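You operate a simulated robot arm through the tools that you are given. There is no shell and no other tool.

Carry out the task below with a simulated two-armed robot. There is one attempt and no reset: what you move stays moved.

## Task
Bring the roll down from chuck 3 and pull the tray out.
Fine: don't let the roll drop; the valve of chuck 3 ends shut.

It is judged by the outcome, as a careful person would: the job done as asked, and still so three seconds after it is handed in. It fails if anything else is knocked over, pushed out of place, dropped, spilled or broken.

## Robot
Two 7-joint arms with two-finger parallel grippers on one trunk that stands fixed in place. Base frame: the origin is at the foot of the trunk, x ahead of it, y to its left, z up; the work surface is at about z = 955. Units: mm, degrees, N and s.
The left shoulder is at [71, 156, 1155], the right one opposite. Each reaches about 1231 mm from its shoulder. Payload 3.91 kg a hand.
The tool frame of a hand sits at the grasp point between the pads (the TCP): z along the fingers, y along the line on which they close. The tips reach 30 mm beyond it. The gripper opens to 110 mm. The fingers are 20 mm wide and 10 mm thick; the gripper's body (48 by 112 mm) begins 55 mm behind the TCP.
Orientation is told as [roll, pitch, yaw] about the base's x, y, z axes, in that order, counted from this pose: with the fingers straight down and closing along the base's y, the tool's x points along the base's -x, its y along +y and its z along -z.

## Interface
- The arms move only by the tool step_arm. It takes "left_series", "right_series" or both (then of equal length, played together; a hand with none holds still); each is a list of rows, each a list of 6 numbers: the shift along the tool's x, y, z in units of 40 mm (1.0 is 40 mm), then the turn, a rotation vector about the tool's x, y, z in units of 5 degrees (1.0 is 5 degrees). In form: [[dx, dy, dz, rx, ry, rz], ...]. A call has 1 to 20 rows; each row shifts and turns the commanded pose from where the row before left it, along the tool's axes as they then stand. "left_jaw" and "right_jaw" are, for a hand that has rows, the gripper command, from -1 (fully open) to 1 (shut), values between in proportion, set as the call begins (left out, the last holds). A call with a number of a shift or a turn outside -1 to 1 is refused whole. Each row takes 0.2 s and may step no farther than 50 mm and 8.6 degrees from the row before; otherwise, or with a gripper value out of range, the whole call is refused. A pose out of reach is approached as far as the arm can. The call stops where the force on the tool passes 40 N (or 10 N more than at its start, if that is more) or the arm is blocked; 0.2 s more then pass. Each finger travels about 108 mm/s and halts on what it meets, pressing with about 28 N; the grip force reading is that of the motor and also rises with nothing between the fingers. The clock runs only during rows and for 0.2 s after the last one: add rows that do not move to give the fingers time. The reply holds the time, the measured pose of the TCP, the force on the tool along the base axes, the opening and the grip force, in the units named above and with some noise, with the torque about the TCP (base axes, N m) and any sound that the robot's microphone picked up, and new pictures: "show" is both (left out), scene, wrist or none (wrist: the cameras of the hands that moved).
- Cameras (640 x 400 px; columns grow to the right, rows downward): "scene" is now at [146.5, -6.3, 1401.7]; the picture's right is [0.01, -1.00, 0.00], its down [-0.55, -0.01, -0.84] and it looks along [0.84, 0.01, -0.55] (base axes); focal length 270 px, centre (320, 200). "left" rides on the left gripper at [72, -17, -103] in its tool frame; the picture's right is [0.23, 0.97, 0.00], its down [-0.76, 0.18, -0.62] and it looks along [-0.61, 0.14, 0.78] (tool axes); focal length 222 px, centre (320, 200). "right" rides on the right gripper at [72, 17, -103] in its tool frame; the picture's right is [-0.23, 0.97, 0.00], its down [-0.76, -0.18, -0.62] and it looks along [-0.61, -0.14, 0.78] (tool axes); focal length 222 px, centre (320, 200). There is no depth. A picture from a camera that has moved, and an enlarged one, comes with that camera's place and axes in the base frame and with its lens. The place of the scene camera against the robot may be out by one fixed shift of up to 25 mm in any direction.
- move_column(by): slides the trunk up (or, below 0, down) by that many mm; the arms and the scene camera ride with it, the base frame stays. It gives what a move gives, with no picture.
- head_to(pan, tilt): turns the head with the scene camera to pan (to the left, within 86 degrees either way) and tilt (down, from -29 to 69), counted from straight ahead of the robot. It gives what a move gives, and a new picture of the scene camera.
- close_up(camera, box): a new picture of the part [left, top, right, bottom] of that camera's present view, enlarged. The clock stands still meanwhile.
- finish_job(): hands the job in; it is judged then, once.

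Places have to be worked out from the pictures, the camera data and where the tool is seen. Open the grippers and draw the arms clear of the work before you hand the job in, unless the task says otherwise.

The tools are called after "Request:" by a JSON object that holds its "name" and its "arguments". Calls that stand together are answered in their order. step_arm: Moves the arms, as the interface text tells. Its arguments: {"type":"object","properties":{"left_series":{"type":"array","items":{"type":"array","items":{"type":"number"}}},"left_jaw":{"type":"number"},"right_series":{"type":"array","items":{"type":"array","items":{"type":"number"}}},"right_jaw":{"type":"number"},"show":{"type":"string","enum":["both","scene","wrist","none"]}},"required":[]} The other tools are called the same way: move_column (by) moves the trunk up or down; head_to (pan, tilt) turns the head that bears the scene camera; close_up (camera, box) takes an enlarged picture of a part of a camera's view; finish_job () hands the job in.

At the start:

```text
time: 0.0
left_ee_pos: [775.6, 428.7, 1197.1]
left_tcp_rot: [0.1, 0.0, 0.1]
left_ft_force: [-0.6, -0.4, 0.3]
left_wrist_torque: [0.0, 0.01, -0.01]
left_opening: 109.9
left_grasp_force: 0.0
right_ee_pos: [690.0, -193.5, 1168.9]
right_tcp_rot: [0.0, 0.0, 0.0]
right_ft_force: [-0.8, 0.1, 0.0]
right_wrist_torque: [-0.04, 0.0, 0.0]
right_opening: 110.0
right_grasp_force: 0.1
trunk travel left (down, up): [-600.0, 340.0]
head pan, tilt (commanded): [0.5, 33.1]
```

scene: 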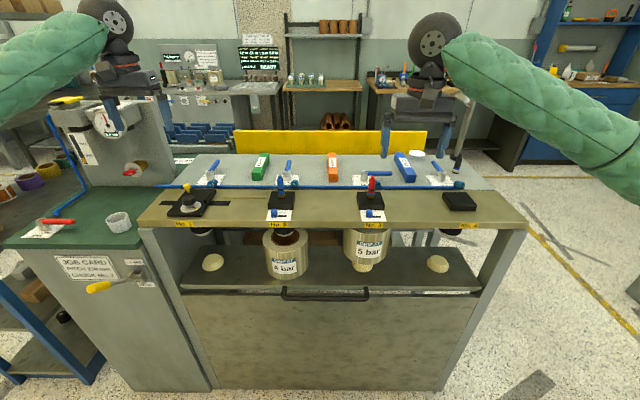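
right: 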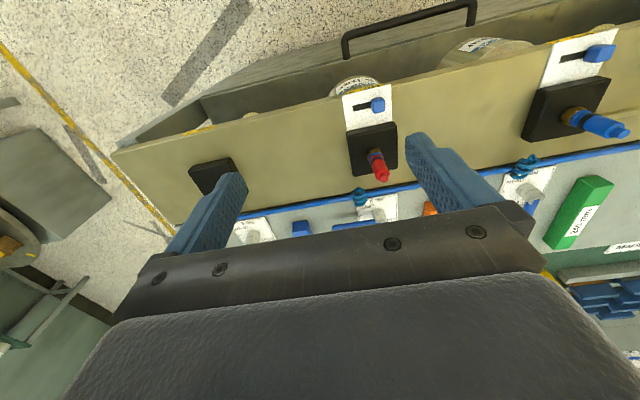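
left: 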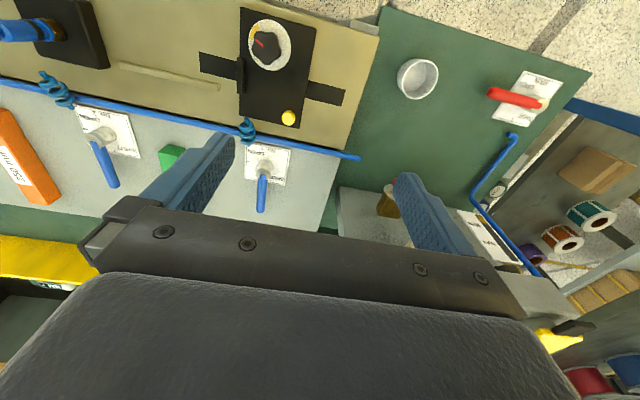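

I'll look closely at the scene first: there is a bench with four numbered chucks hanging below a top board, valves behind, and a tray with a handle. I take enlarged pictures to read labels.

Request:
{"name": "close_up", "arguments": {"camera": "scene", "box": [140, 140, 340, 300]}}

Request:
{"name": "close_up", "arguments": {"camera": "scene", "box": [320, 140, 520, 300]}}

Request:
{"name": "close_up", "arguments": {"camera": "scene", "box": [0, 80, 200, 300]}}

Request:
{"name": "close_up", "arguments": {"camera": "right", "box": [300, 0, 640, 240]}}

Request:
{"name": "close_up", "arguments": {"camera": "left", "box": [0, 0, 380, 220]}}

```text
2.50 times, centred on (240, 220) of scene
camera zoom: at [146.5, -6.3, 1401.7], right [0.01, -1.0, 0.0], down [-0.55, -0.01, -0.84], along [0.84, 0.01, -0.55], focal length 675 px, centre (520, 150)
```

zoom: 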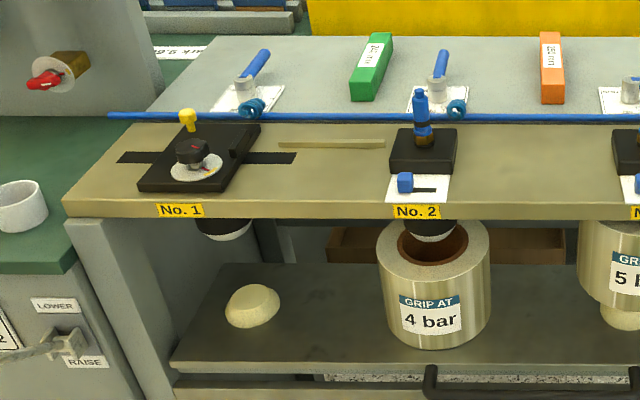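

```text
2.50 times, centred on (420, 220) of scene
camera zoom: at [146.5, -6.3, 1401.7], right [0.01, -1.0, 0.0], down [-0.55, -0.01, -0.84], along [0.84, 0.01, -0.55], focal length 675 px, centre (70, 150)
```

zoom: 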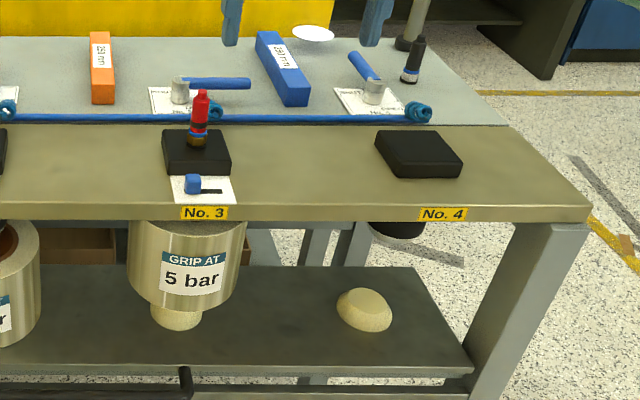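

```text
1.82 times, centred on (100, 190) of scene
camera zoom: at [146.5, -6.3, 1401.7], right [0.01, -1.0, 0.0], down [-0.55, -0.01, -0.84], along [0.84, 0.01, -0.55], focal length 491 px, centre (720, 218)
```

zoom: 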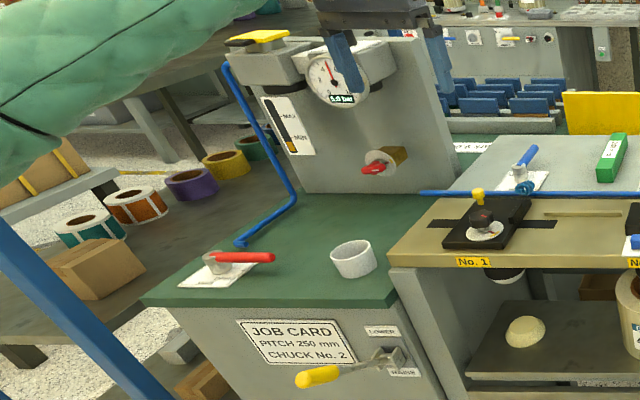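

```text
1.67 times, centred on (470, 120) of right
camera zoom: at [618.5, -177.5, 1270.2], right [0.23, 0.97, 0.0], down [0.76, -0.18, 0.62], along [0.61, -0.14, -0.78], focal length 370 px, centre (70, 333)
```

zoom: 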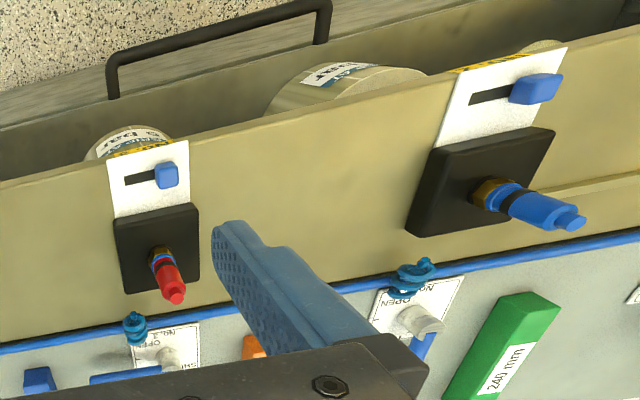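

```text
1.68 times, centred on (190, 110) of left
camera zoom: at [704.5, 412.5, 1298.8], right [-0.23, 0.97, 0.0], down [0.76, 0.18, 0.62], along [0.61, 0.14, -0.78], focal length 374 px, centre (539, 352)
```

zoom: 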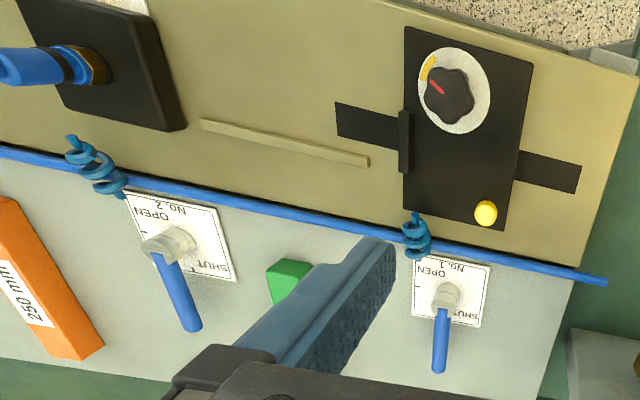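

The labels are small, so I zoom further into valve plates, sliders, gauge and lever.

Request:
{"name": "close_up", "arguments": {"camera": "scene", "box": [340, 155, 420, 205]}}

Request:
{"name": "close_up", "arguments": {"camera": "scene", "box": [345, 195, 405, 275]}}

Request:
{"name": "close_up", "arguments": {"camera": "scene", "box": [60, 90, 160, 180]}}

Request:
{"name": "close_up", "arguments": {"camera": "scene", "box": [40, 250, 160, 310]}}

Request:
{"name": "close_up", "arguments": {"camera": "scene", "box": [160, 170, 230, 220]}}

Request:
{"name": "close_up", "arguments": {"camera": "right", "box": [320, 60, 420, 250]}}

```text
8.00 times, centred on (380, 180) of scene
camera zoom: at [146.5, -6.3, 1401.7], right [0.01, -1.0, 0.0], down [-0.55, -0.01, -0.84], along [0.84, 0.01, -0.55], focal length 2160 px, centre (-160, 360)
```

zoom: 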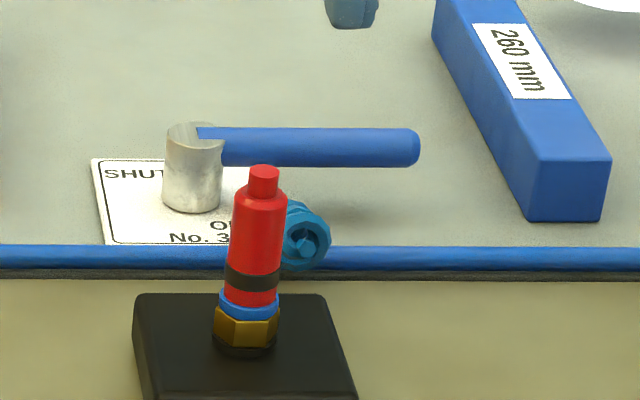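

```text
5.00 times, centred on (375, 235) of scene
camera zoom: at [146.5, -6.3, 1401.7], right [0.01, -1.0, 0.0], down [-0.55, -0.01, -0.84], along [0.84, 0.01, -0.55], focal length 1350 px, centre (45, 25)
```

zoom: 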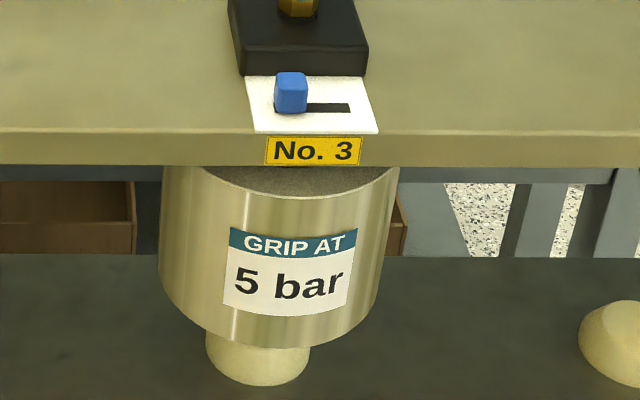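

```text
4.44 times, centred on (110, 135) of scene
camera zoom: at [146.5, -6.3, 1401.7], right [0.01, -1.0, 0.0], down [-0.55, -0.01, -0.84], along [0.84, 0.01, -0.55], focal length 1200 px, centre (1253, 489)
```

zoom: 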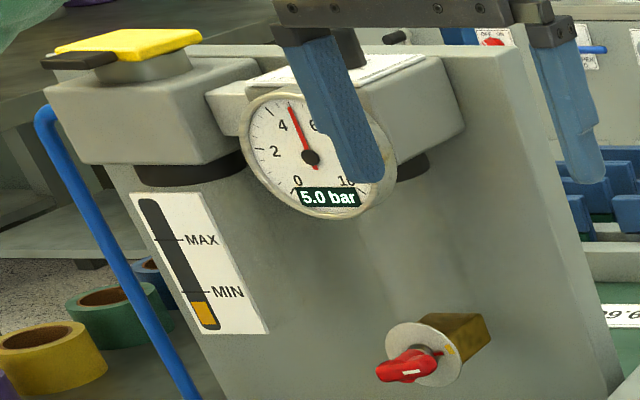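

```text
5.33 times, centred on (100, 280) of scene
camera zoom: at [146.5, -6.3, 1401.7], right [0.01, -1.0, 0.0], down [-0.55, -0.01, -0.84], along [0.84, 0.01, -0.55], focal length 1440 px, centre (1493, -227)
```

zoom: 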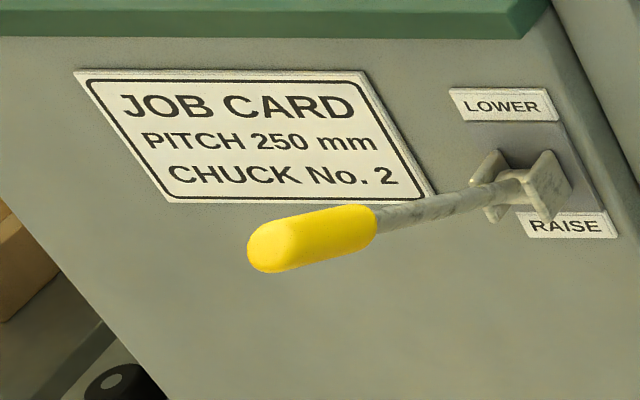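

```text
8.00 times, centred on (195, 195) of scene
camera zoom: at [146.5, -6.3, 1401.7], right [0.01, -1.0, 0.0], down [-0.55, -0.01, -0.84], along [0.84, 0.01, -0.55], focal length 2160 px, centre (1320, 240)
```

zoom: 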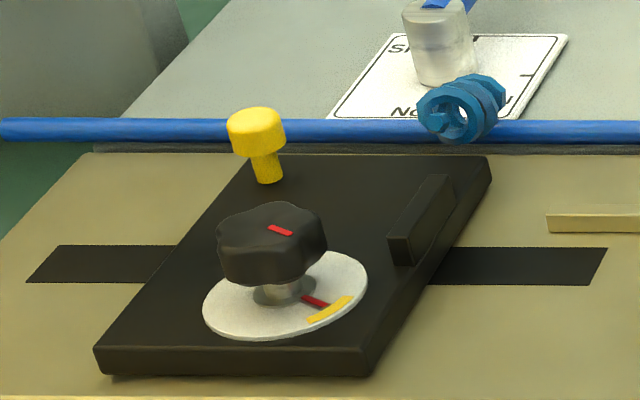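

```text
2.11 times, centred on (370, 155) of right
camera zoom: at [618.5, -177.5, 1270.2], right [0.23, 0.97, 0.0], down [0.76, -0.18, 0.62], along [0.61, -0.14, -0.78], focal length 468 px, centre (215, 295)
```

zoom: 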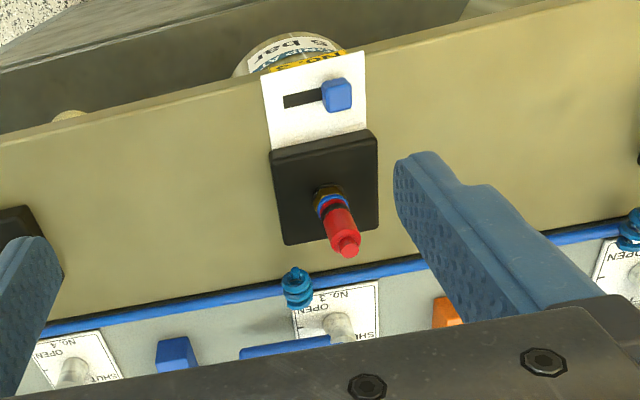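

Valve 3's plate suggests the handle along -y is OPEN and along +x is SHUT. I zoom in on the sliders, tray, roll bottom, and lever bracket for more understanding.

Request:
{"name": "close_up", "arguments": {"camera": "scene", "box": [120, 250, 160, 290]}}

Request:
{"name": "close_up", "arguments": {"camera": "scene", "box": [250, 185, 310, 225]}}

Request:
{"name": "close_up", "arguments": {"camera": "scene", "box": [180, 220, 340, 310]}}

Request:
{"name": "close_up", "arguments": {"camera": "scene", "box": [330, 220, 490, 310]}}

Request:
{"name": "close_up", "arguments": {"camera": "scene", "box": [400, 150, 480, 200]}}

Request:
{"name": "close_up", "arguments": {"camera": "scene", "box": [0, 190, 140, 270]}}

```text
10.00 times, centred on (140, 270) of scene
camera zoom: at [146.5, -6.3, 1401.7], right [0.01, -1.0, 0.0], down [-0.55, -0.01, -0.84], along [0.84, 0.01, -0.55], focal length 2700 px, centre (2120, -500)
```

zoom: 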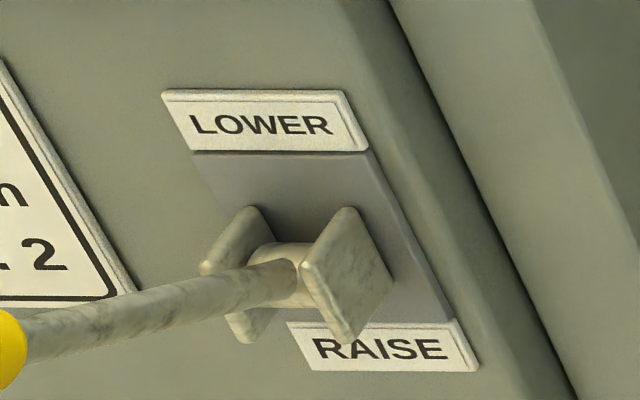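

```text
10.00 times, centred on (280, 205) of scene
camera zoom: at [146.5, -6.3, 1401.7], right [0.01, -1.0, 0.0], down [-0.55, -0.01, -0.84], along [0.84, 0.01, -0.55], focal length 2700 px, centre (720, 150)
```

zoom: 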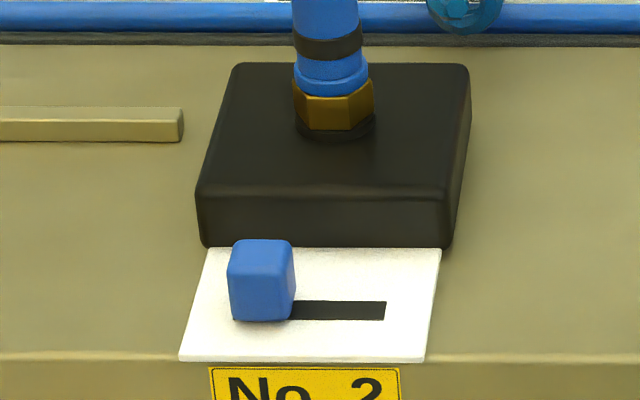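

```text
4.00 times, centred on (260, 265) of scene
camera zoom: at [146.5, -6.3, 1401.7], right [0.01, -1.0, 0.0], down [-0.55, -0.01, -0.84], along [0.84, 0.01, -0.55], focal length 1080 px, centre (560, -60)
```

zoom: 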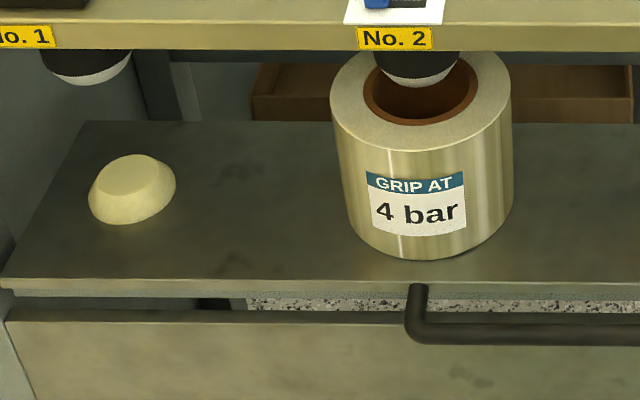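

```text
4.00 times, centred on (410, 265) of scene
camera zoom: at [146.5, -6.3, 1401.7], right [0.01, -1.0, 0.0], down [-0.55, -0.01, -0.84], along [0.84, 0.01, -0.55], focal length 1080 px, centre (-40, -60)
```

zoom: 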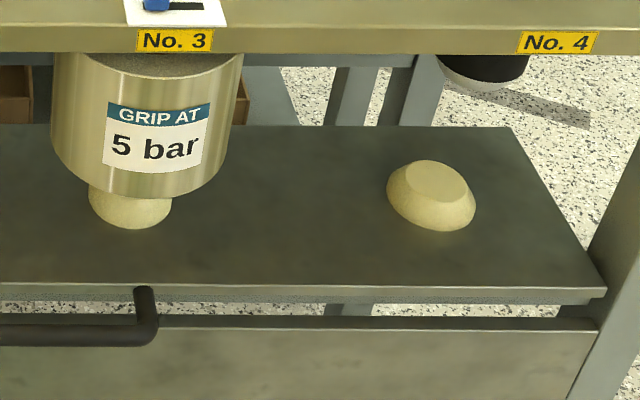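

```text
8.00 times, centred on (440, 175) of scene
camera zoom: at [146.5, -6.3, 1401.7], right [0.01, -1.0, 0.0], down [-0.55, -0.01, -0.84], along [0.84, 0.01, -0.55], focal length 2160 px, centre (-640, 400)
```

zoom: 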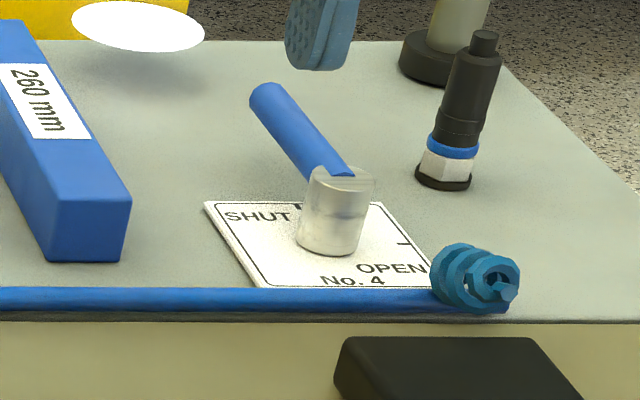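

```text
4.57 times, centred on (70, 230) of scene
camera zoom: at [146.5, -6.3, 1401.7], right [0.01, -1.0, 0.0], down [-0.55, -0.01, -0.84], along [0.84, 0.01, -0.55], focal length 1234 px, centre (1463, 63)
```

zoom: 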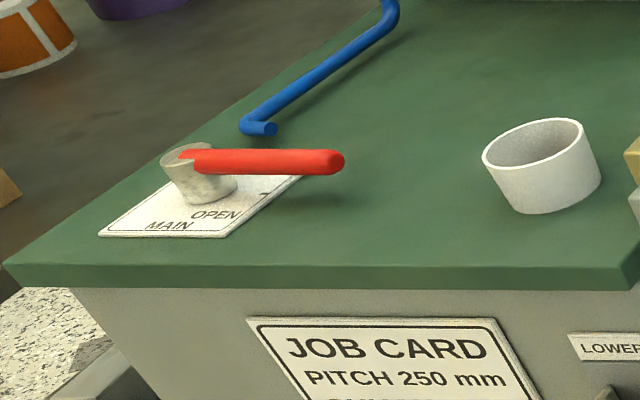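

Reading the scene: main valve open, chuck 3's valve open (handle along -y), the roll hangs on chuck 3 above the tray, and a lift lever (LOWER above, RAISE below) sits on the cabinet front near [590, 520, 840]. I back the left hand off toward the robot to look at the lever with the wrist camera.

Request:
{"name": "step_arm", "arguments": {"left_series": [[0.86, 0.16, 0.2, 0, 0, 0], [0.86, 0.16, 0.2, 0, 0, 0], [0.86, 0.16, 0.3, 0, 0, 0], [0.86, 0.16, 0.4, 0, 0, 0], [0.86, 0.16, 0.4, 0, 0, 0], [0.86, 0.16, 0.4, 0, 0, 0], [0.86, 0.16, 0.5, 0, 0, 0], [0.86, 0.16, 0.5, 0, 0, 0]], "show": "both"}}

```text
time: 1.8
left_ee_pos: [499.1, 480.0, 1081.7]
left_tcp_rot: [0.0, 0.0, 0.0]
left_ft_force: [-0.1, 0.9, 0.0]
left_wrist_torque: [0.03, -0.03, -0.01]
left_opening: 110.0
left_grasp_force: 0.1
right_ee_pos: [687.4, -194.9, 1169.7]
right_tcp_rot: [0.0, -0.1, 0.0]
right_ft_force: [-0.3, -0.1, 0.1]
right_wrist_torque: [-0.02, 0.01, -0.01]
right_opening: 110.2
right_grasp_force: 0.0
trunk travel left (down, up): [-600.0, 340.0]
head pan, tilt (commanded): [0.5, 33.1]
camera scene: at [144.4, -6.7, 1402.0], right [0.01, -1.0, 0.0], down [-0.54, 0.0, -0.84], along [0.84, 0.01, -0.54], focal length 270 px, centre (320, 200)
camera left: at [426.9, 462.5, 1182.7], right [-0.23, 0.97, 0.0], down [0.76, 0.18, 0.62], along [0.61, 0.14, -0.78], focal length 222 px, centre (320, 200)
```

scene: 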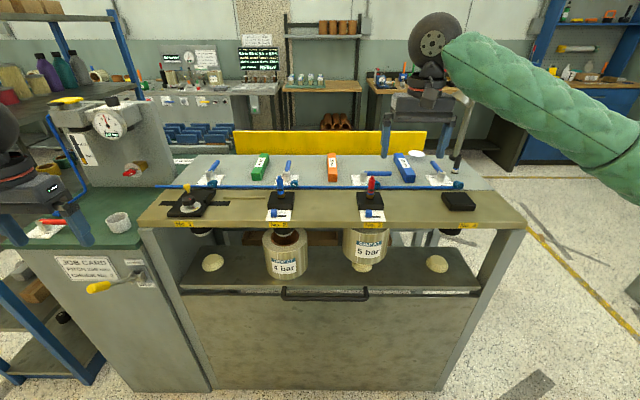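
left: 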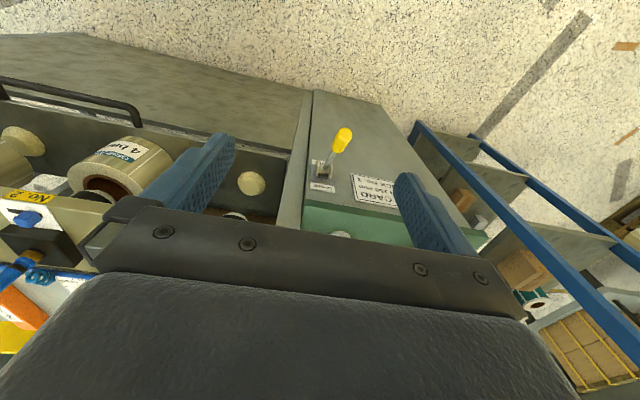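

The knob and pivot are visible in both views. I zoom in to get precise pixel coordinates for triangulation.

Request:
{"name": "close_up", "arguments": {"camera": "left", "box": [280, 110, 400, 230]}}

Request:
{"name": "close_up", "arguments": {"camera": "scene", "box": [70, 240, 170, 310]}}

Request:
{"name": "close_up", "arguments": {"camera": "left", "box": [0, 60, 300, 240]}}

Request:
{"name": "close_up", "arguments": {"camera": "scene", "box": [240, 220, 440, 330]}}

```text
3.33 times, centred on (340, 170) of left
camera zoom: at [426.9, 462.5, 1182.7], right [-0.23, 0.97, 0.0], down [0.76, 0.18, 0.62], along [0.61, 0.14, -0.78], focal length 740 px, centre (253, 300)
```

zoom: 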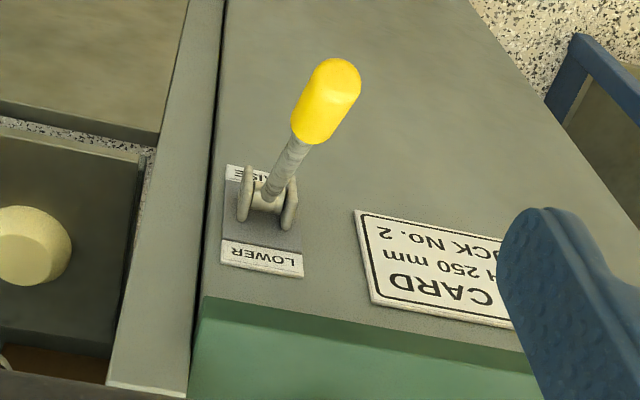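

```text
5.71 times, centred on (120, 275) of scene
camera zoom: at [144.4, -6.7, 1402.0], right [0.01, -1.0, 0.0], down [-0.54, 0.0, -0.84], along [0.84, 0.01, -0.54], focal length 1543 px, centre (1463, -229)
```

zoom: 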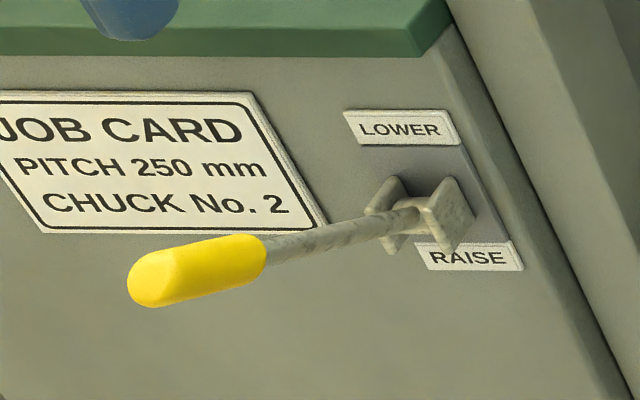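

```text
2.13 times, centred on (150, 150) of left
camera zoom: at [426.9, 462.5, 1182.7], right [-0.23, 0.97, 0.0], down [0.76, 0.18, 0.62], along [0.61, 0.14, -0.78], focal length 474 px, centre (683, 307)
```

zoom: 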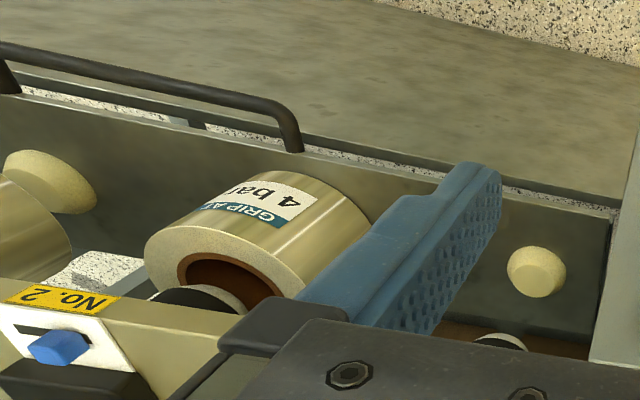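

```text
3.20 times, centred on (340, 275) of scene
camera zoom: at [144.4, -6.7, 1402.0], right [0.01, -1.0, 0.0], down [-0.54, 0.0, -0.84], along [0.84, 0.01, -0.54], focal length 864 px, centre (256, -40)
```

zoom: 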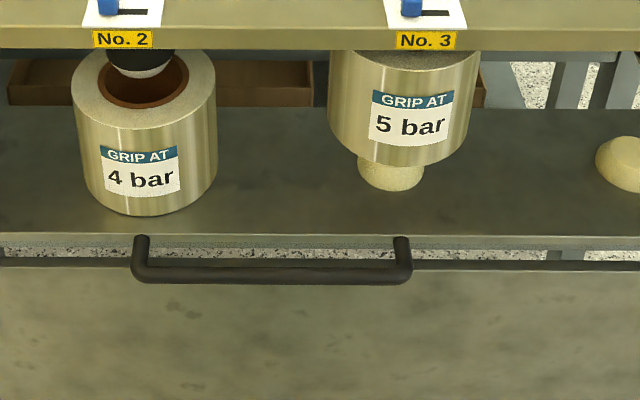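

The two rays disagree by several cm in height, so I check the scene camera's offset by locating the right gripper's fingertips (known pose) in its picture.

Request:
{"name": "close_up", "arguments": {"camera": "scene", "box": [370, 80, 480, 170]}}

Request:
{"name": "close_up", "arguments": {"camera": "scene", "box": [0, 100, 120, 240]}}

```text
4.44 times, centred on (425, 125) of scene
camera zoom: at [144.4, -6.7, 1402.0], right [0.01, -1.0, 0.0], down [-0.54, 0.0, -0.84], along [0.84, 0.01, -0.54], focal length 1200 px, centre (-147, 533)
```

zoom: 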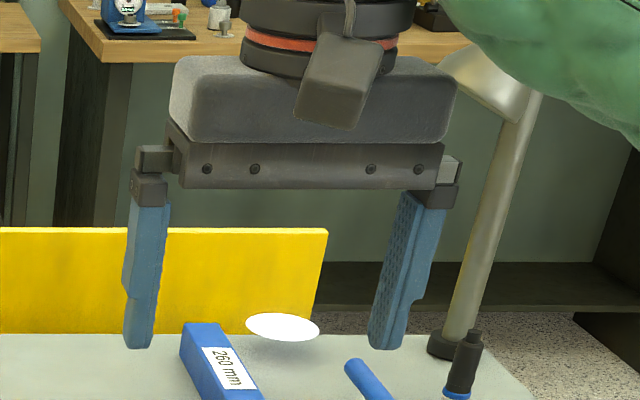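

```text
2.86 times, centred on (60, 170) of scene
camera zoom: at [144.4, -6.7, 1402.0], right [0.01, -1.0, 0.0], down [-0.54, 0.0, -0.84], along [0.84, 0.01, -0.54], focal length 771 px, centre (1063, 286)
```

zoom: 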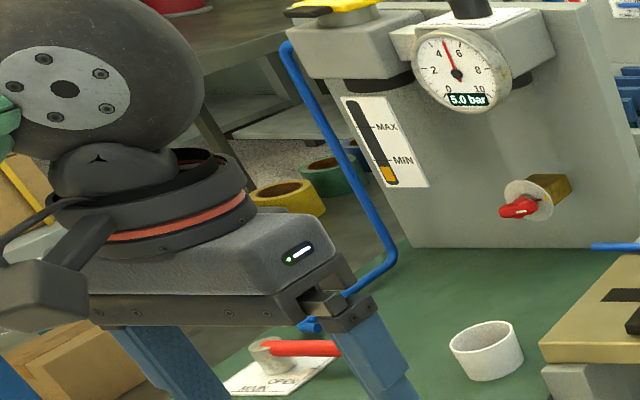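

The right fingertips show the scene camera is really about 12 mm back, 7 mm left and 18 mm lower than stated. With that, the knob is near [552, 525, 863] and the pivot near [645, 520, 797]; the lever points at the robot, about 35° up. I move the left hand above the knob and look again.

Request:
{"name": "step_arm", "arguments": {"left_series": [[-0.331, 0.281, 0.75, 0, 0, 0], [-0.331, 0.281, 0.75, 0, 0, 0], [-0.331, 0.281, 0.75, 0, 0, 0], [-0.331, 0.281, 0.75, 0, 0, 0]], "show": "both"}}

```text
time: 2.8
left_ee_pos: [554.0, 525.9, 961.8]
left_tcp_rot: [0.0, 0.0, 0.1]
left_ft_force: [0.2, -0.4, -0.2]
left_wrist_torque: [0.02, -0.03, 0.0]
left_opening: 110.0
left_grasp_force: 0.1
right_ee_pos: [689.8, -194.2, 1167.3]
right_tcp_rot: [0.0, 0.2, 0.1]
right_ft_force: [0.3, 0.8, -0.7]
right_wrist_torque: [-0.01, 0.01, -0.01]
right_opening: 109.9
right_grasp_force: 0.1
trunk travel left (down, up): [-600.0, 340.0]
head pan, tilt (commanded): [0.5, 33.1]
camera scene: at [147.1, -5.7, 1401.6], right [0.01, -1.0, 0.0], down [-0.55, -0.01, -0.84], along [0.84, 0.01, -0.55], focal length 270 px, centre (320, 200)
camera left: at [482.3, 509.1, 1063.2], right [-0.23, 0.97, 0.0], down [0.76, 0.18, 0.62], along [0.61, 0.14, -0.78], focal length 222 px, centre (320, 200)
```

scene: 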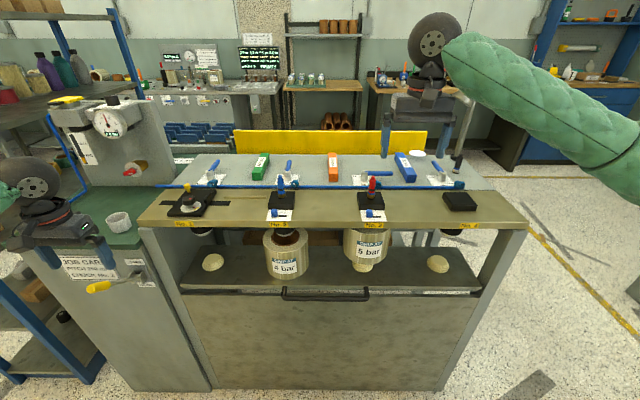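
left: 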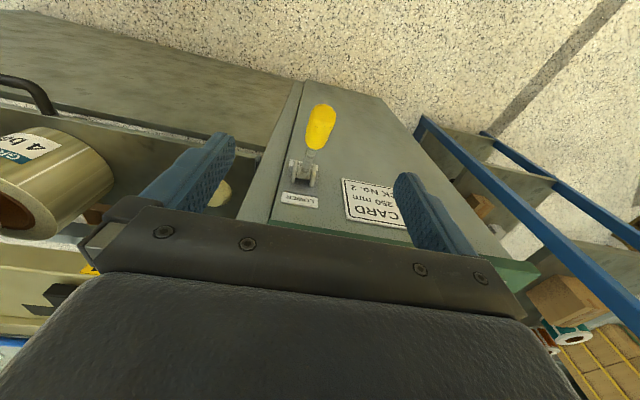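

The knob triangulates consistently to about [553, 526, 865], right under the open left hand. I lower by 96 mm so the pads straddle it.

Request:
{"name": "step_arm", "arguments": {"left_series": [[0, 0, 0.6, 0, 0, 0], [0, 0, 0.6, 0, 0, 0], [0, 0, 0.6, 0, 0, 0], [0, 0, 0.6, 0, 0, 0]], "show": "both"}}

```text
time: 3.8
left_ee_pos: [552.7, 522.8, 866.2]
left_tcp_rot: [0.0, 0.0, 0.1]
left_ft_force: [0.2, -0.3, 0.8]
left_wrist_torque: [0.0, -0.01, 0.01]
left_opening: 110.1
left_grasp_force: 0.2
right_ee_pos: [689.8, -194.0, 1168.5]
right_tcp_rot: [0.0, 0.1, 0.1]
right_ft_force: [-0.1, -0.1, -0.2]
right_wrist_torque: [0.0, 0.0, 0.03]
right_opening: 109.6
right_grasp_force: 0.0
trunk travel left (down, up): [-600.0, 340.0]
head pan, tilt (commanded): [0.5, 33.1]
camera scene: at [146.5, -5.9, 1401.7], right [0.01, -1.0, 0.0], down [-0.55, -0.01, -0.84], along [0.84, 0.01, -0.55], focal length 270 px, centre (320, 200)
camera left: at [481.4, 506.3, 967.0], right [-0.23, 0.97, 0.0], down [0.76, 0.18, 0.62], along [0.61, 0.14, -0.78], focal length 222 px, centre (320, 200)
```

scene: 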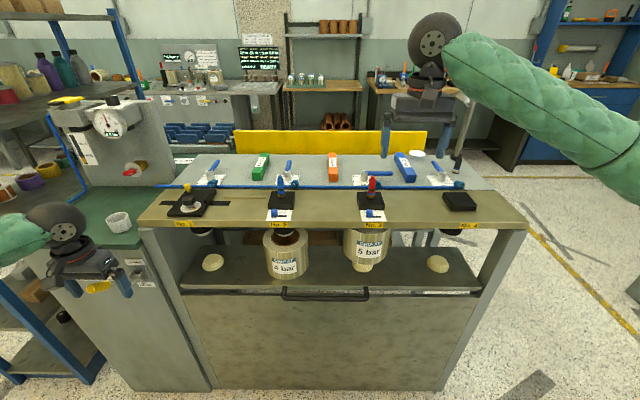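
left: 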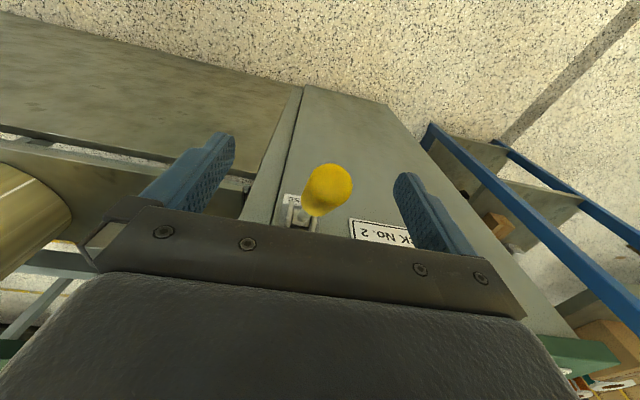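

The yellow knob sits between the pads at the TCP. I close the left jaw on it.

Request:
{"name": "step_arm", "arguments": {"left_series": [[0, 0, 0, 0, 0, 0], [0, 0, 0, 0, 0, 0], [0, 0, 0, 0, 0, 0], [0, 0, 0, 0, 0, 0]], "left_jaw": 1, "show": "wrist"}}

```text
time: 4.8
left_ee_pos: [553.5, 525.8, 865.2]
left_tcp_rot: [0.0, 0.0, 0.2]
left_ft_force: [-0.3, 26.4, 2.8]
left_wrist_torque: [-0.11, 0.16, -0.28]
left_opening: 21.4
left_grasp_force: 45.3
right_ee_pos: [689.0, -192.1, 1168.9]
right_tcp_rot: [-0.2, -0.1, 0.1]
right_ft_force: [0.1, -0.2, 0.1]
right_wrist_torque: [0.02, -0.03, 0.0]
right_opening: 110.1
right_grasp_force: 0.1
trunk travel left (down, up): [-600.0, 340.0]
head pan, tilt (commanded): [0.5, 33.1]
camera left: at [481.3, 508.3, 967.0], right [-0.23, 0.97, 0.0], down [0.76, 0.18, 0.62], along [0.61, 0.14, -0.78], focal length 222 px, centre (320, 200)
```

left: 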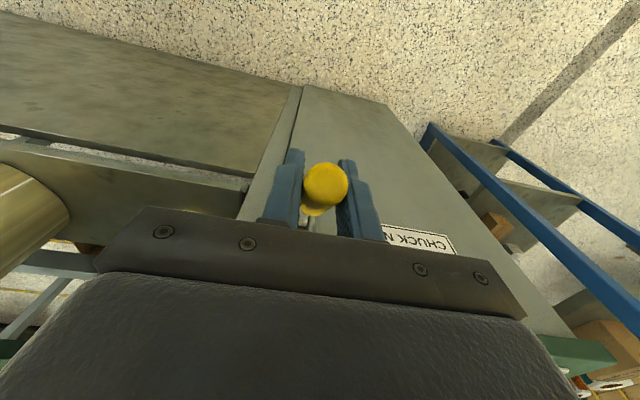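

The grip holds at 21.4 mm, with a 26 N side load toward +y because the knob is a few mm to the left of my commanded centre. I shift +4 mm in y to relieve it.

Request:
{"name": "step_arm", "arguments": {"left_series": [[0, 0.1, 0, 0, 0, 0], [0, 0, 0, 0, 0, 0]], "show": "none"}}

```text
time: 5.4
left_ee_pos: [552.9, 525.0, 866.2]
left_tcp_rot: [-0.1, 0.1, 0.0]
left_ft_force: [-4.9, -5.1, -1.8]
left_wrist_torque: [0.12, -0.28, 0.48]
left_opening: 21.5
left_grasp_force: 45.3
right_ee_pos: [689.8, -195.0, 1167.8]
right_tcp_rot: [0.0, 0.0, 0.0]
right_ft_force: [-0.5, -0.4, 0.1]
right_wrist_torque: [0.02, 0.01, -0.02]
right_opening: 110.0
right_grasp_force: 0.0
trunk travel left (down, up): [-600.0, 340.0]
head pan, tilt (commanded): [0.5, 33.1]
```

Side load is gone. Now I test the lever: a small 10° pull down along its arc, watching force and tray.

Request:
{"name": "step_arm", "arguments": {"left_series": [[0.137, 0, 0.207, 0, -0.5, 0], [0.12, 0, 0.218, 0, -0.5, 0], [0, 0, 0, 0, 0, 0]], "show": "both"}}

```text
time: 6.2
left_ee_pos: [542.5, 524.7, 850.3]
left_tcp_rot: [0.0, -5.1, 0.1]
left_ft_force: [-0.6, -20.4, 14.3]
left_wrist_torque: [-0.5, -0.93, -0.53]
left_opening: 21.4
left_grasp_force: 45.0
right_ee_pos: [688.2, -196.4, 1168.6]
right_tcp_rot: [-0.1, -0.1, 0.0]
right_ft_force: [0.2, 0.0, 0.4]
right_wrist_torque: [0.0, 0.0, 0.0]
right_opening: 109.9
right_grasp_force: 0.1
trunk travel left (down, up): [-600.0, 340.0]
head pan, tilt (commanded): [0.5, 33.1]
camera scene: at [145.3, -9.1, 1401.9], right [0.01, -1.0, 0.0], down [-0.55, 0.0, -0.84], along [0.84, 0.01, -0.55], focal length 270 px, centre (320, 200)
camera left: at [461.5, 508.6, 944.0], right [-0.23, 0.97, -0.02], down [0.7, 0.18, 0.69], along [0.67, 0.14, -0.73], focal length 222 px, centre (320, 200)
```

scene: 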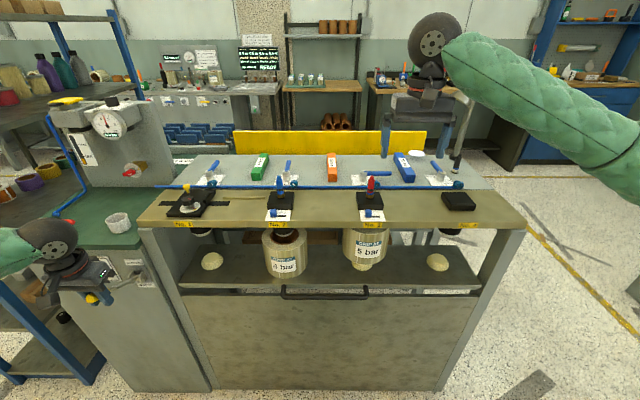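
left: 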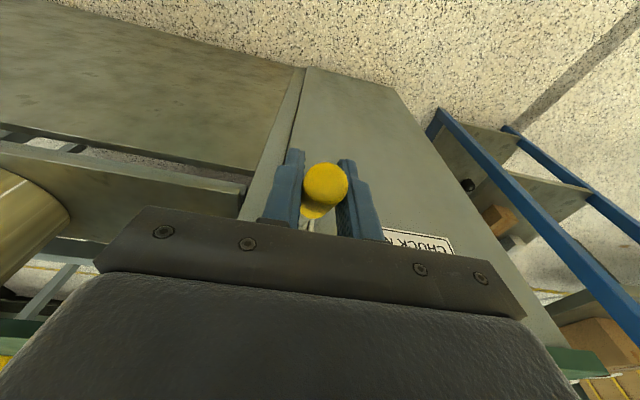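

The lever moves at about 14 N and the tray appears to rise slightly with it. I continue another 10° with a small y correction, then check the gap under roll 3.

Request:
{"name": "step_arm", "arguments": {"left_series": [[0.117, -0.05, 0.218, 0, -0.5, 0], [0.11, 0, 0.225, 0, -0.5, 0], [0, 0, 0, 0, 0, 0]], "show": "scene"}}

Request:
{"name": "close_up", "arguments": {"camera": "scene", "box": [180, 200, 500, 310]}}

```text
time: 7.0
left_ee_pos: [534.0, 524.6, 832.0]
left_tcp_rot: [0.2, -10.1, 0.0]
left_ft_force: [-13.1, -6.2, 18.4]
left_wrist_torque: [-0.51, -1.05, -1.01]
left_opening: 21.4
left_grasp_force: 44.5
right_ee_pos: [689.0, -195.0, 1168.4]
right_tcp_rot: [0.0, -0.1, 0.1]
right_ft_force: [0.8, -0.5, -0.8]
right_wrist_torque: [-0.03, 0.02, -0.02]
right_opening: 109.9
right_grasp_force: 0.2
trunk travel left (down, up): [-600.0, 340.0]
head pan, tilt (commanded): [0.5, 33.1]
camera scene: at [144.1, -7.4, 1402.0], right [0.01, -1.0, 0.0], down [-0.54, 0.0, -0.84], along [0.84, 0.01, -0.54], focal length 270 px, centre (320, 200)
```

scene: 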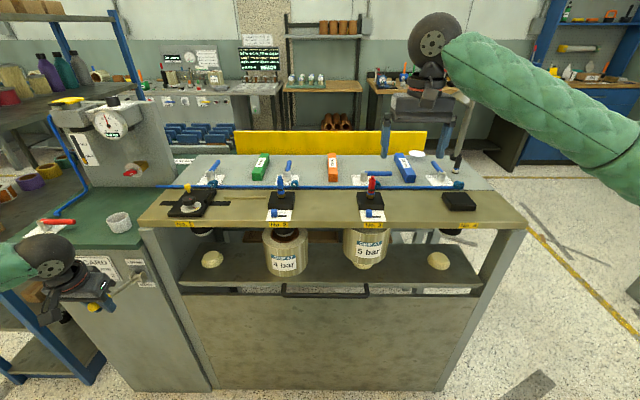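

```text
2.00 times, centred on (340, 255) of scene
camera zoom: at [144.1, -7.4, 1402.0], right [0.01, -1.0, 0.0], down [-0.54, 0.0, -0.84], along [0.84, 0.01, -0.54], focal length 540 px, centre (280, 90)
```

zoom: 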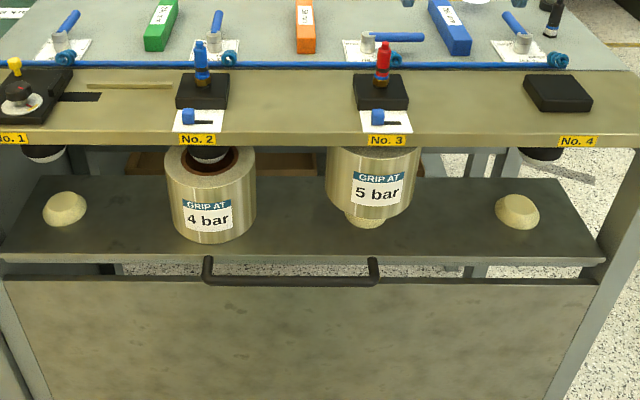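

The tray rises with the lever and roll 2 rises with it, its chuck entering the core. I continue 10° more, easing outward 2 mm to reduce the radial load.

Request:
{"name": "step_arm", "arguments": {"left_series": [[0.14, 0, 0.226, 0, -0.5, 0], [0.1, 0, 0.2335, 0, -0.5, 0], [0, 0, 0, 0, 0, 0]], "show": "none"}}

Request:
{"name": "close_up", "arguments": {"camera": "scene", "box": [180, 200, 500, 310]}}

```text
time: 7.8
left_ee_pos: [528.5, 525.3, 809.9]
left_tcp_rot: [0.1, -14.9, 0.0]
left_ft_force: [-12.2, -4.3, 16.0]
left_wrist_torque: [-0.35, -0.95, -1.0]
left_opening: 21.1
left_grasp_force: 45.0
right_ee_pos: [689.5, -195.0, 1168.8]
right_tcp_rot: [0.0, -0.2, 0.1]
right_ft_force: [-1.2, -0.1, 0.1]
right_wrist_torque: [0.0, 0.02, 0.0]
right_opening: 110.0
right_grasp_force: 0.0
trunk travel left (down, up): [-600.0, 340.0]
head pan, tilt (commanded): [0.5, 33.1]
```

```text
2.00 times, centred on (340, 255) of scene
camera zoom: at [144.4, -7.4, 1401.9], right [0.01, -1.0, 0.0], down [-0.54, 0.0, -0.84], along [0.84, 0.01, -0.54], focal length 540 px, centre (280, 90)
```

zoom: 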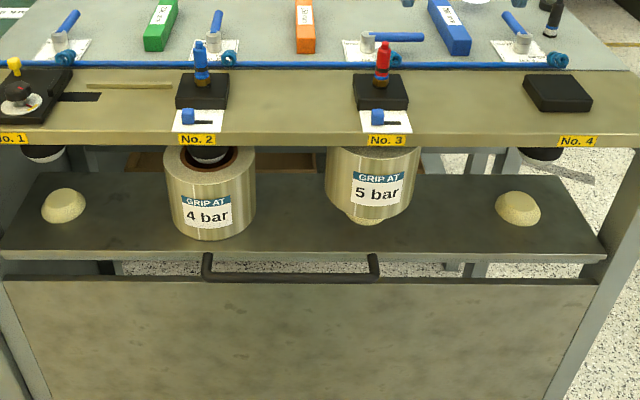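

The dome is nearly into the core of roll 3. I continue in the same increments, checking after each.

Request:
{"name": "step_arm", "arguments": {"left_series": [[0.11, 0, 0.235, 0, -0.5, 0], [0.08, 0, 0.241, 0, -0.5, 0], [0, 0, 0, 0, 0, 0]], "show": "none"}}

Request:
{"name": "close_up", "arguments": {"camera": "scene", "box": [180, 200, 500, 310]}}

```text
time: 8.6
left_ee_pos: [527.0, 525.8, 790.3]
left_tcp_rot: [0.0, -20.2, 0.0]
left_ft_force: [-15.6, -11.0, 11.0]
left_wrist_torque: [-0.15, -0.89, -1.03]
left_opening: 21.5
left_grasp_force: 44.4
right_ee_pos: [688.5, -194.4, 1168.6]
right_tcp_rot: [0.1, -0.1, 0.0]
right_ft_force: [-0.1, -0.3, -0.5]
right_wrist_torque: [0.01, 0.03, -0.02]
right_opening: 110.1
right_grasp_force: 0.1
trunk travel left (down, up): [-600.0, 340.0]
head pan, tilt (commanded): [0.5, 33.1]
```

```text
2.00 times, centred on (340, 255) of scene
camera zoom: at [144.3, -7.6, 1401.9], right [0.01, -1.0, 0.0], down [-0.54, 0.0, -0.84], along [0.84, 0.01, -0.54], focal length 540 px, centre (280, 90)
```

zoom: 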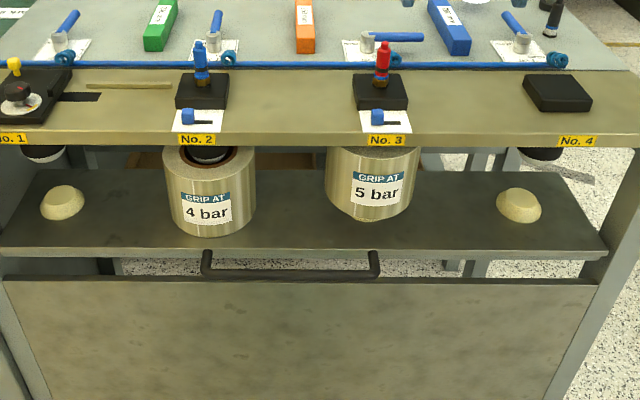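

The dome has entered the core, but about 9 px (≈30 mm) remain until the tray meets roll 3's bottom. I keep pulling the lever down.

Request:
{"name": "step_arm", "arguments": {"left_series": [[0.1, 0, 0.242, 0, -0.5, 0], [0.06, 0, 0.2455, 0, -0.5, 0], [0, 0, 0, 0, 0, 0]], "show": "none"}}

Request:
{"name": "close_up", "arguments": {"camera": "scene", "box": [180, 200, 500, 310]}}

```text
time: 9.4
left_ee_pos: [527.3, 526.4, 769.3]
left_tcp_rot: [0.1, -25.0, 0.0]
left_ft_force: [-18.4, -17.8, 7.7]
left_wrist_torque: [0.16, -0.85, -0.95]
left_opening: 21.2
left_grasp_force: 45.0
right_ee_pos: [687.5, -195.8, 1169.2]
right_tcp_rot: [0.0, 0.0, 0.2]
right_ft_force: [-1.0, -0.5, 0.1]
right_wrist_torque: [0.04, -0.04, -0.05]
right_opening: 110.2
right_grasp_force: 0.1
trunk travel left (down, up): [-600.0, 340.0]
head pan, tilt (commanded): [0.5, 33.1]
```

```text
2.00 times, centred on (340, 255) of scene
camera zoom: at [144.4, -8.0, 1401.8], right [0.01, -1.0, 0.0], down [-0.54, 0.0, -0.84], along [0.84, 0.01, -0.54], focal length 540 px, centre (280, 90)
```

zoom: 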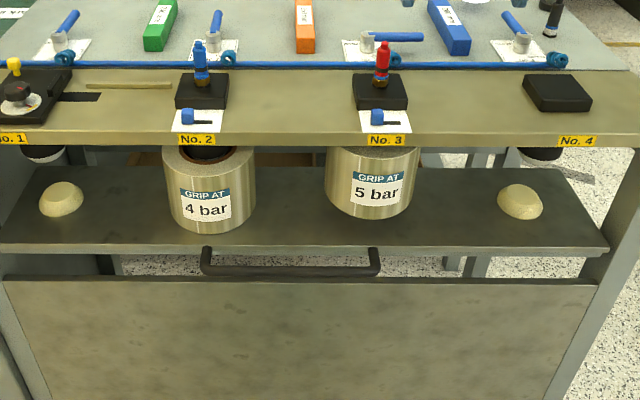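

Rising steadily; the side loads show the true pivot is nearer [661, 523, 786] with a radius of about 134 mm. I continue along that corrected arc.

Request:
{"name": "step_arm", "arguments": {"left_series": [[0.132, -0.05, 0.2585, 0, -0.5, 0], [0.064, 0, 0.285, 0, -0.5, 0], [0, 0, 0, 0, 0, 0]], "show": "none"}}

Request:
{"name": "close_up", "arguments": {"camera": "scene", "box": [180, 200, 500, 310]}}

```text
time: 10.2
left_ee_pos: [531.3, 524.9, 747.5]
left_tcp_rot: [0.0, -30.1, 0.0]
left_ft_force: [-6.8, -3.2, 11.2]
left_wrist_torque: [0.22, -0.99, -0.9]
left_opening: 21.5
left_grasp_force: 44.4
right_ee_pos: [688.8, -195.1, 1167.6]
right_tcp_rot: [0.0, 0.0, 0.2]
right_ft_force: [-0.9, -0.6, -0.1]
right_wrist_torque: [0.04, 0.03, -0.05]
right_opening: 110.2
right_grasp_force: 0.0
trunk travel left (down, up): [-600.0, 340.0]
head pan, tilt (commanded): [0.5, 33.1]
```

```text
2.00 times, centred on (340, 255) of scene
camera zoom: at [145.2, -7.1, 1401.8], right [0.01, -1.0, 0.0], down [-0.55, 0.0, -0.84], along [0.84, 0.01, -0.55], focal length 540 px, centre (280, 90)
```

zoom: 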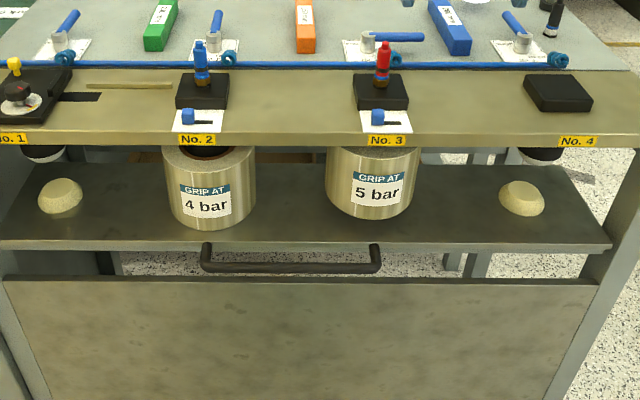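

Forces are small and the tray keeps rising; about 5 px remain. Next 10°.

Request:
{"name": "step_arm", "arguments": {"left_series": [[0.06, 0, 0.287, 0, -0.5, 0], [0.041, 0, 0.288, 0, -0.5, 0], [0, 0, 0, 0, 0, 0]], "show": "none"}}

Request:
{"name": "close_up", "arguments": {"camera": "scene", "box": [180, 200, 500, 310]}}

```text
time: 11.0
left_ee_pos: [538.4, 524.2, 724.3]
left_tcp_rot: [0.0, -35.0, 0.1]
left_ft_force: [-17.2, 2.4, 4.2]
left_wrist_torque: [0.3, -0.79, -0.88]
left_opening: 21.1
left_grasp_force: 45.3
right_ee_pos: [688.2, -194.3, 1169.0]
right_tcp_rot: [-0.1, 0.0, 0.1]
right_ft_force: [0.2, -0.4, 0.6]
right_wrist_torque: [0.0, 0.01, 0.01]
right_opening: 110.1
right_grasp_force: 0.1
trunk travel left (down, up): [-600.0, 340.0]
head pan, tilt (commanded): [0.5, 33.1]
```

```text
2.00 times, centred on (340, 255) of scene
camera zoom: at [144.8, -6.2, 1401.8], right [0.01, -1.0, 0.0], down [-0.55, -0.01, -0.84], along [0.84, 0.01, -0.55], focal length 540 px, centre (280, 90)
```

zoom: 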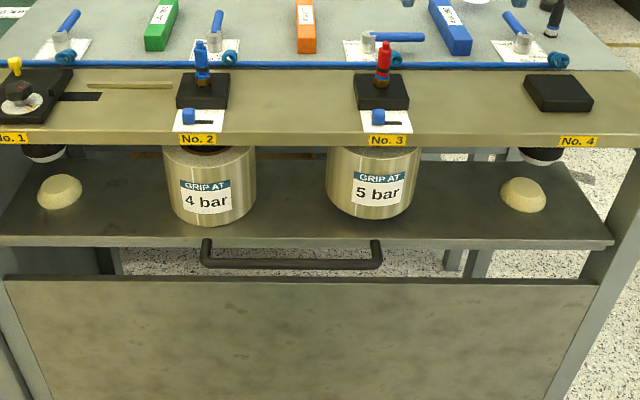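

About 3-4 px left. I continue in 5° steps, watching for contact force.

Request:
{"name": "step_arm", "arguments": {"left_series": [[0.0685, 0, 0.263, 0, -0.5, 0], [0, 0, 0, 0, 0, 0]], "show": "none"}}

Request:
{"name": "close_up", "arguments": {"camera": "scene", "box": [240, 200, 440, 310]}}

```text
time: 11.6
left_ee_pos: [544.3, 526.2, 717.0]
left_tcp_rot: [0.1, -37.4, 0.0]
left_ft_force: [-14.7, 15.3, 6.1]
left_wrist_torque: [0.25, -0.93, -0.82]
left_opening: 21.3
left_grasp_force: 44.9
right_ee_pos: [687.6, -192.5, 1168.4]
right_tcp_rot: [0.1, 0.0, 0.0]
right_ft_force: [0.3, 0.4, -0.3]
right_wrist_torque: [-0.02, -0.04, -0.01]
right_opening: 109.8
right_grasp_force: 0.1
trunk travel left (down, up): [-600.0, 340.0]
head pan, tilt (commanded): [0.5, 33.1]
```

```text
3.20 times, centred on (340, 255) of scene
camera zoom: at [144.9, -5.6, 1401.8], right [0.01, -1.0, 0.0], down [-0.55, -0.01, -0.84], along [0.84, 0.01, -0.55], focal length 864 px, centre (256, 24)
```

zoom: 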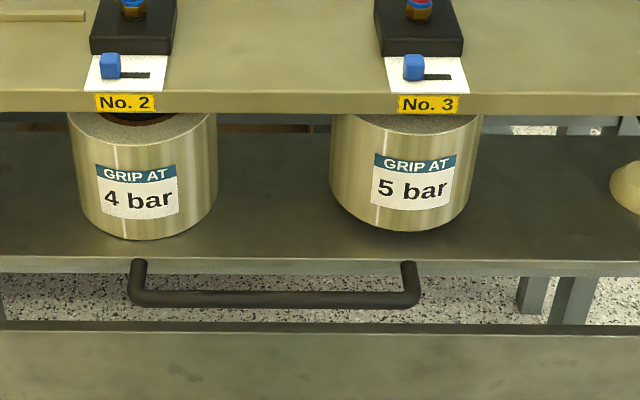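

About 8 mm remain under roll 3. Another 5°.

Request:
{"name": "step_arm", "arguments": {"left_series": [[0.045, 0.03, 0.268, 0, -0.5, 0], [0, 0, 0, 0, 0, 0]], "show": "none"}}

Request:
{"name": "close_up", "arguments": {"camera": "scene", "box": [240, 200, 440, 310]}}

Request:
{"name": "close_up", "arguments": {"camera": "scene", "box": [60, 240, 180, 320]}}

```text
time: 12.2
left_ee_pos: [550.0, 523.5, 706.0]
left_tcp_rot: [0.0, -40.2, 0.2]
left_ft_force: [-9.7, 4.3, 6.9]
left_wrist_torque: [0.38, -0.87, -0.88]
left_opening: 21.3
left_grasp_force: 44.6
right_ee_pos: [688.5, -194.2, 1169.7]
right_tcp_rot: [-0.1, -0.1, 0.0]
right_ft_force: [0.1, -0.3, -0.3]
right_wrist_torque: [-0.01, 0.01, 0.02]
right_opening: 110.0
right_grasp_force: 0.0
trunk travel left (down, up): [-600.0, 340.0]
head pan, tilt (commanded): [0.5, 33.1]
```

```text
3.20 times, centred on (340, 255) of scene
camera zoom: at [145.1, -6.5, 1401.8], right [0.01, -1.0, 0.0], down [-0.55, -0.01, -0.84], along [0.84, 0.01, -0.55], focal length 864 px, centre (256, 24)
```

zoom: 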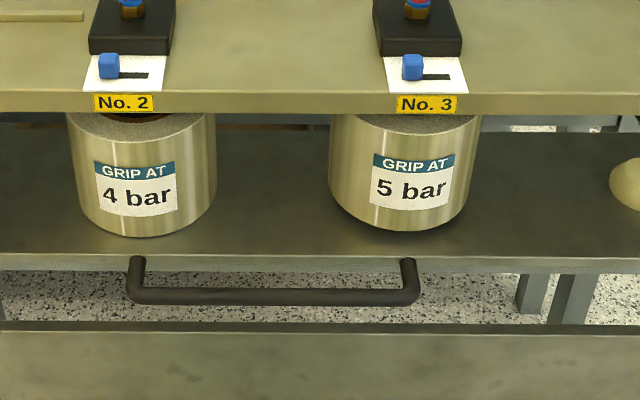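

```text
5.00 times, centred on (120, 280) of scene
camera zoom: at [145.1, -6.5, 1401.8], right [0.01, -1.0, 0.0], down [-0.55, -0.01, -0.84], along [0.84, 0.01, -0.55], focal length 1350 px, centre (1320, -200)
```

zoom: 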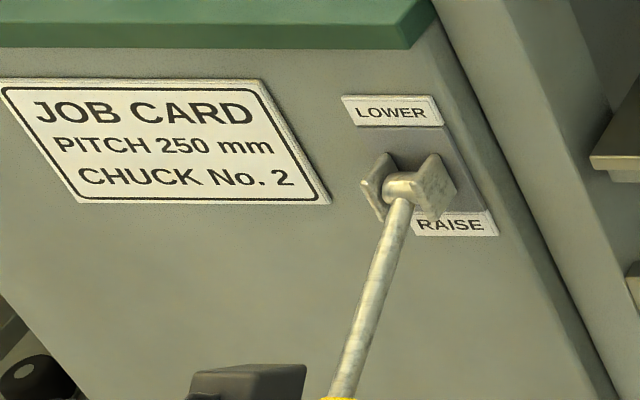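

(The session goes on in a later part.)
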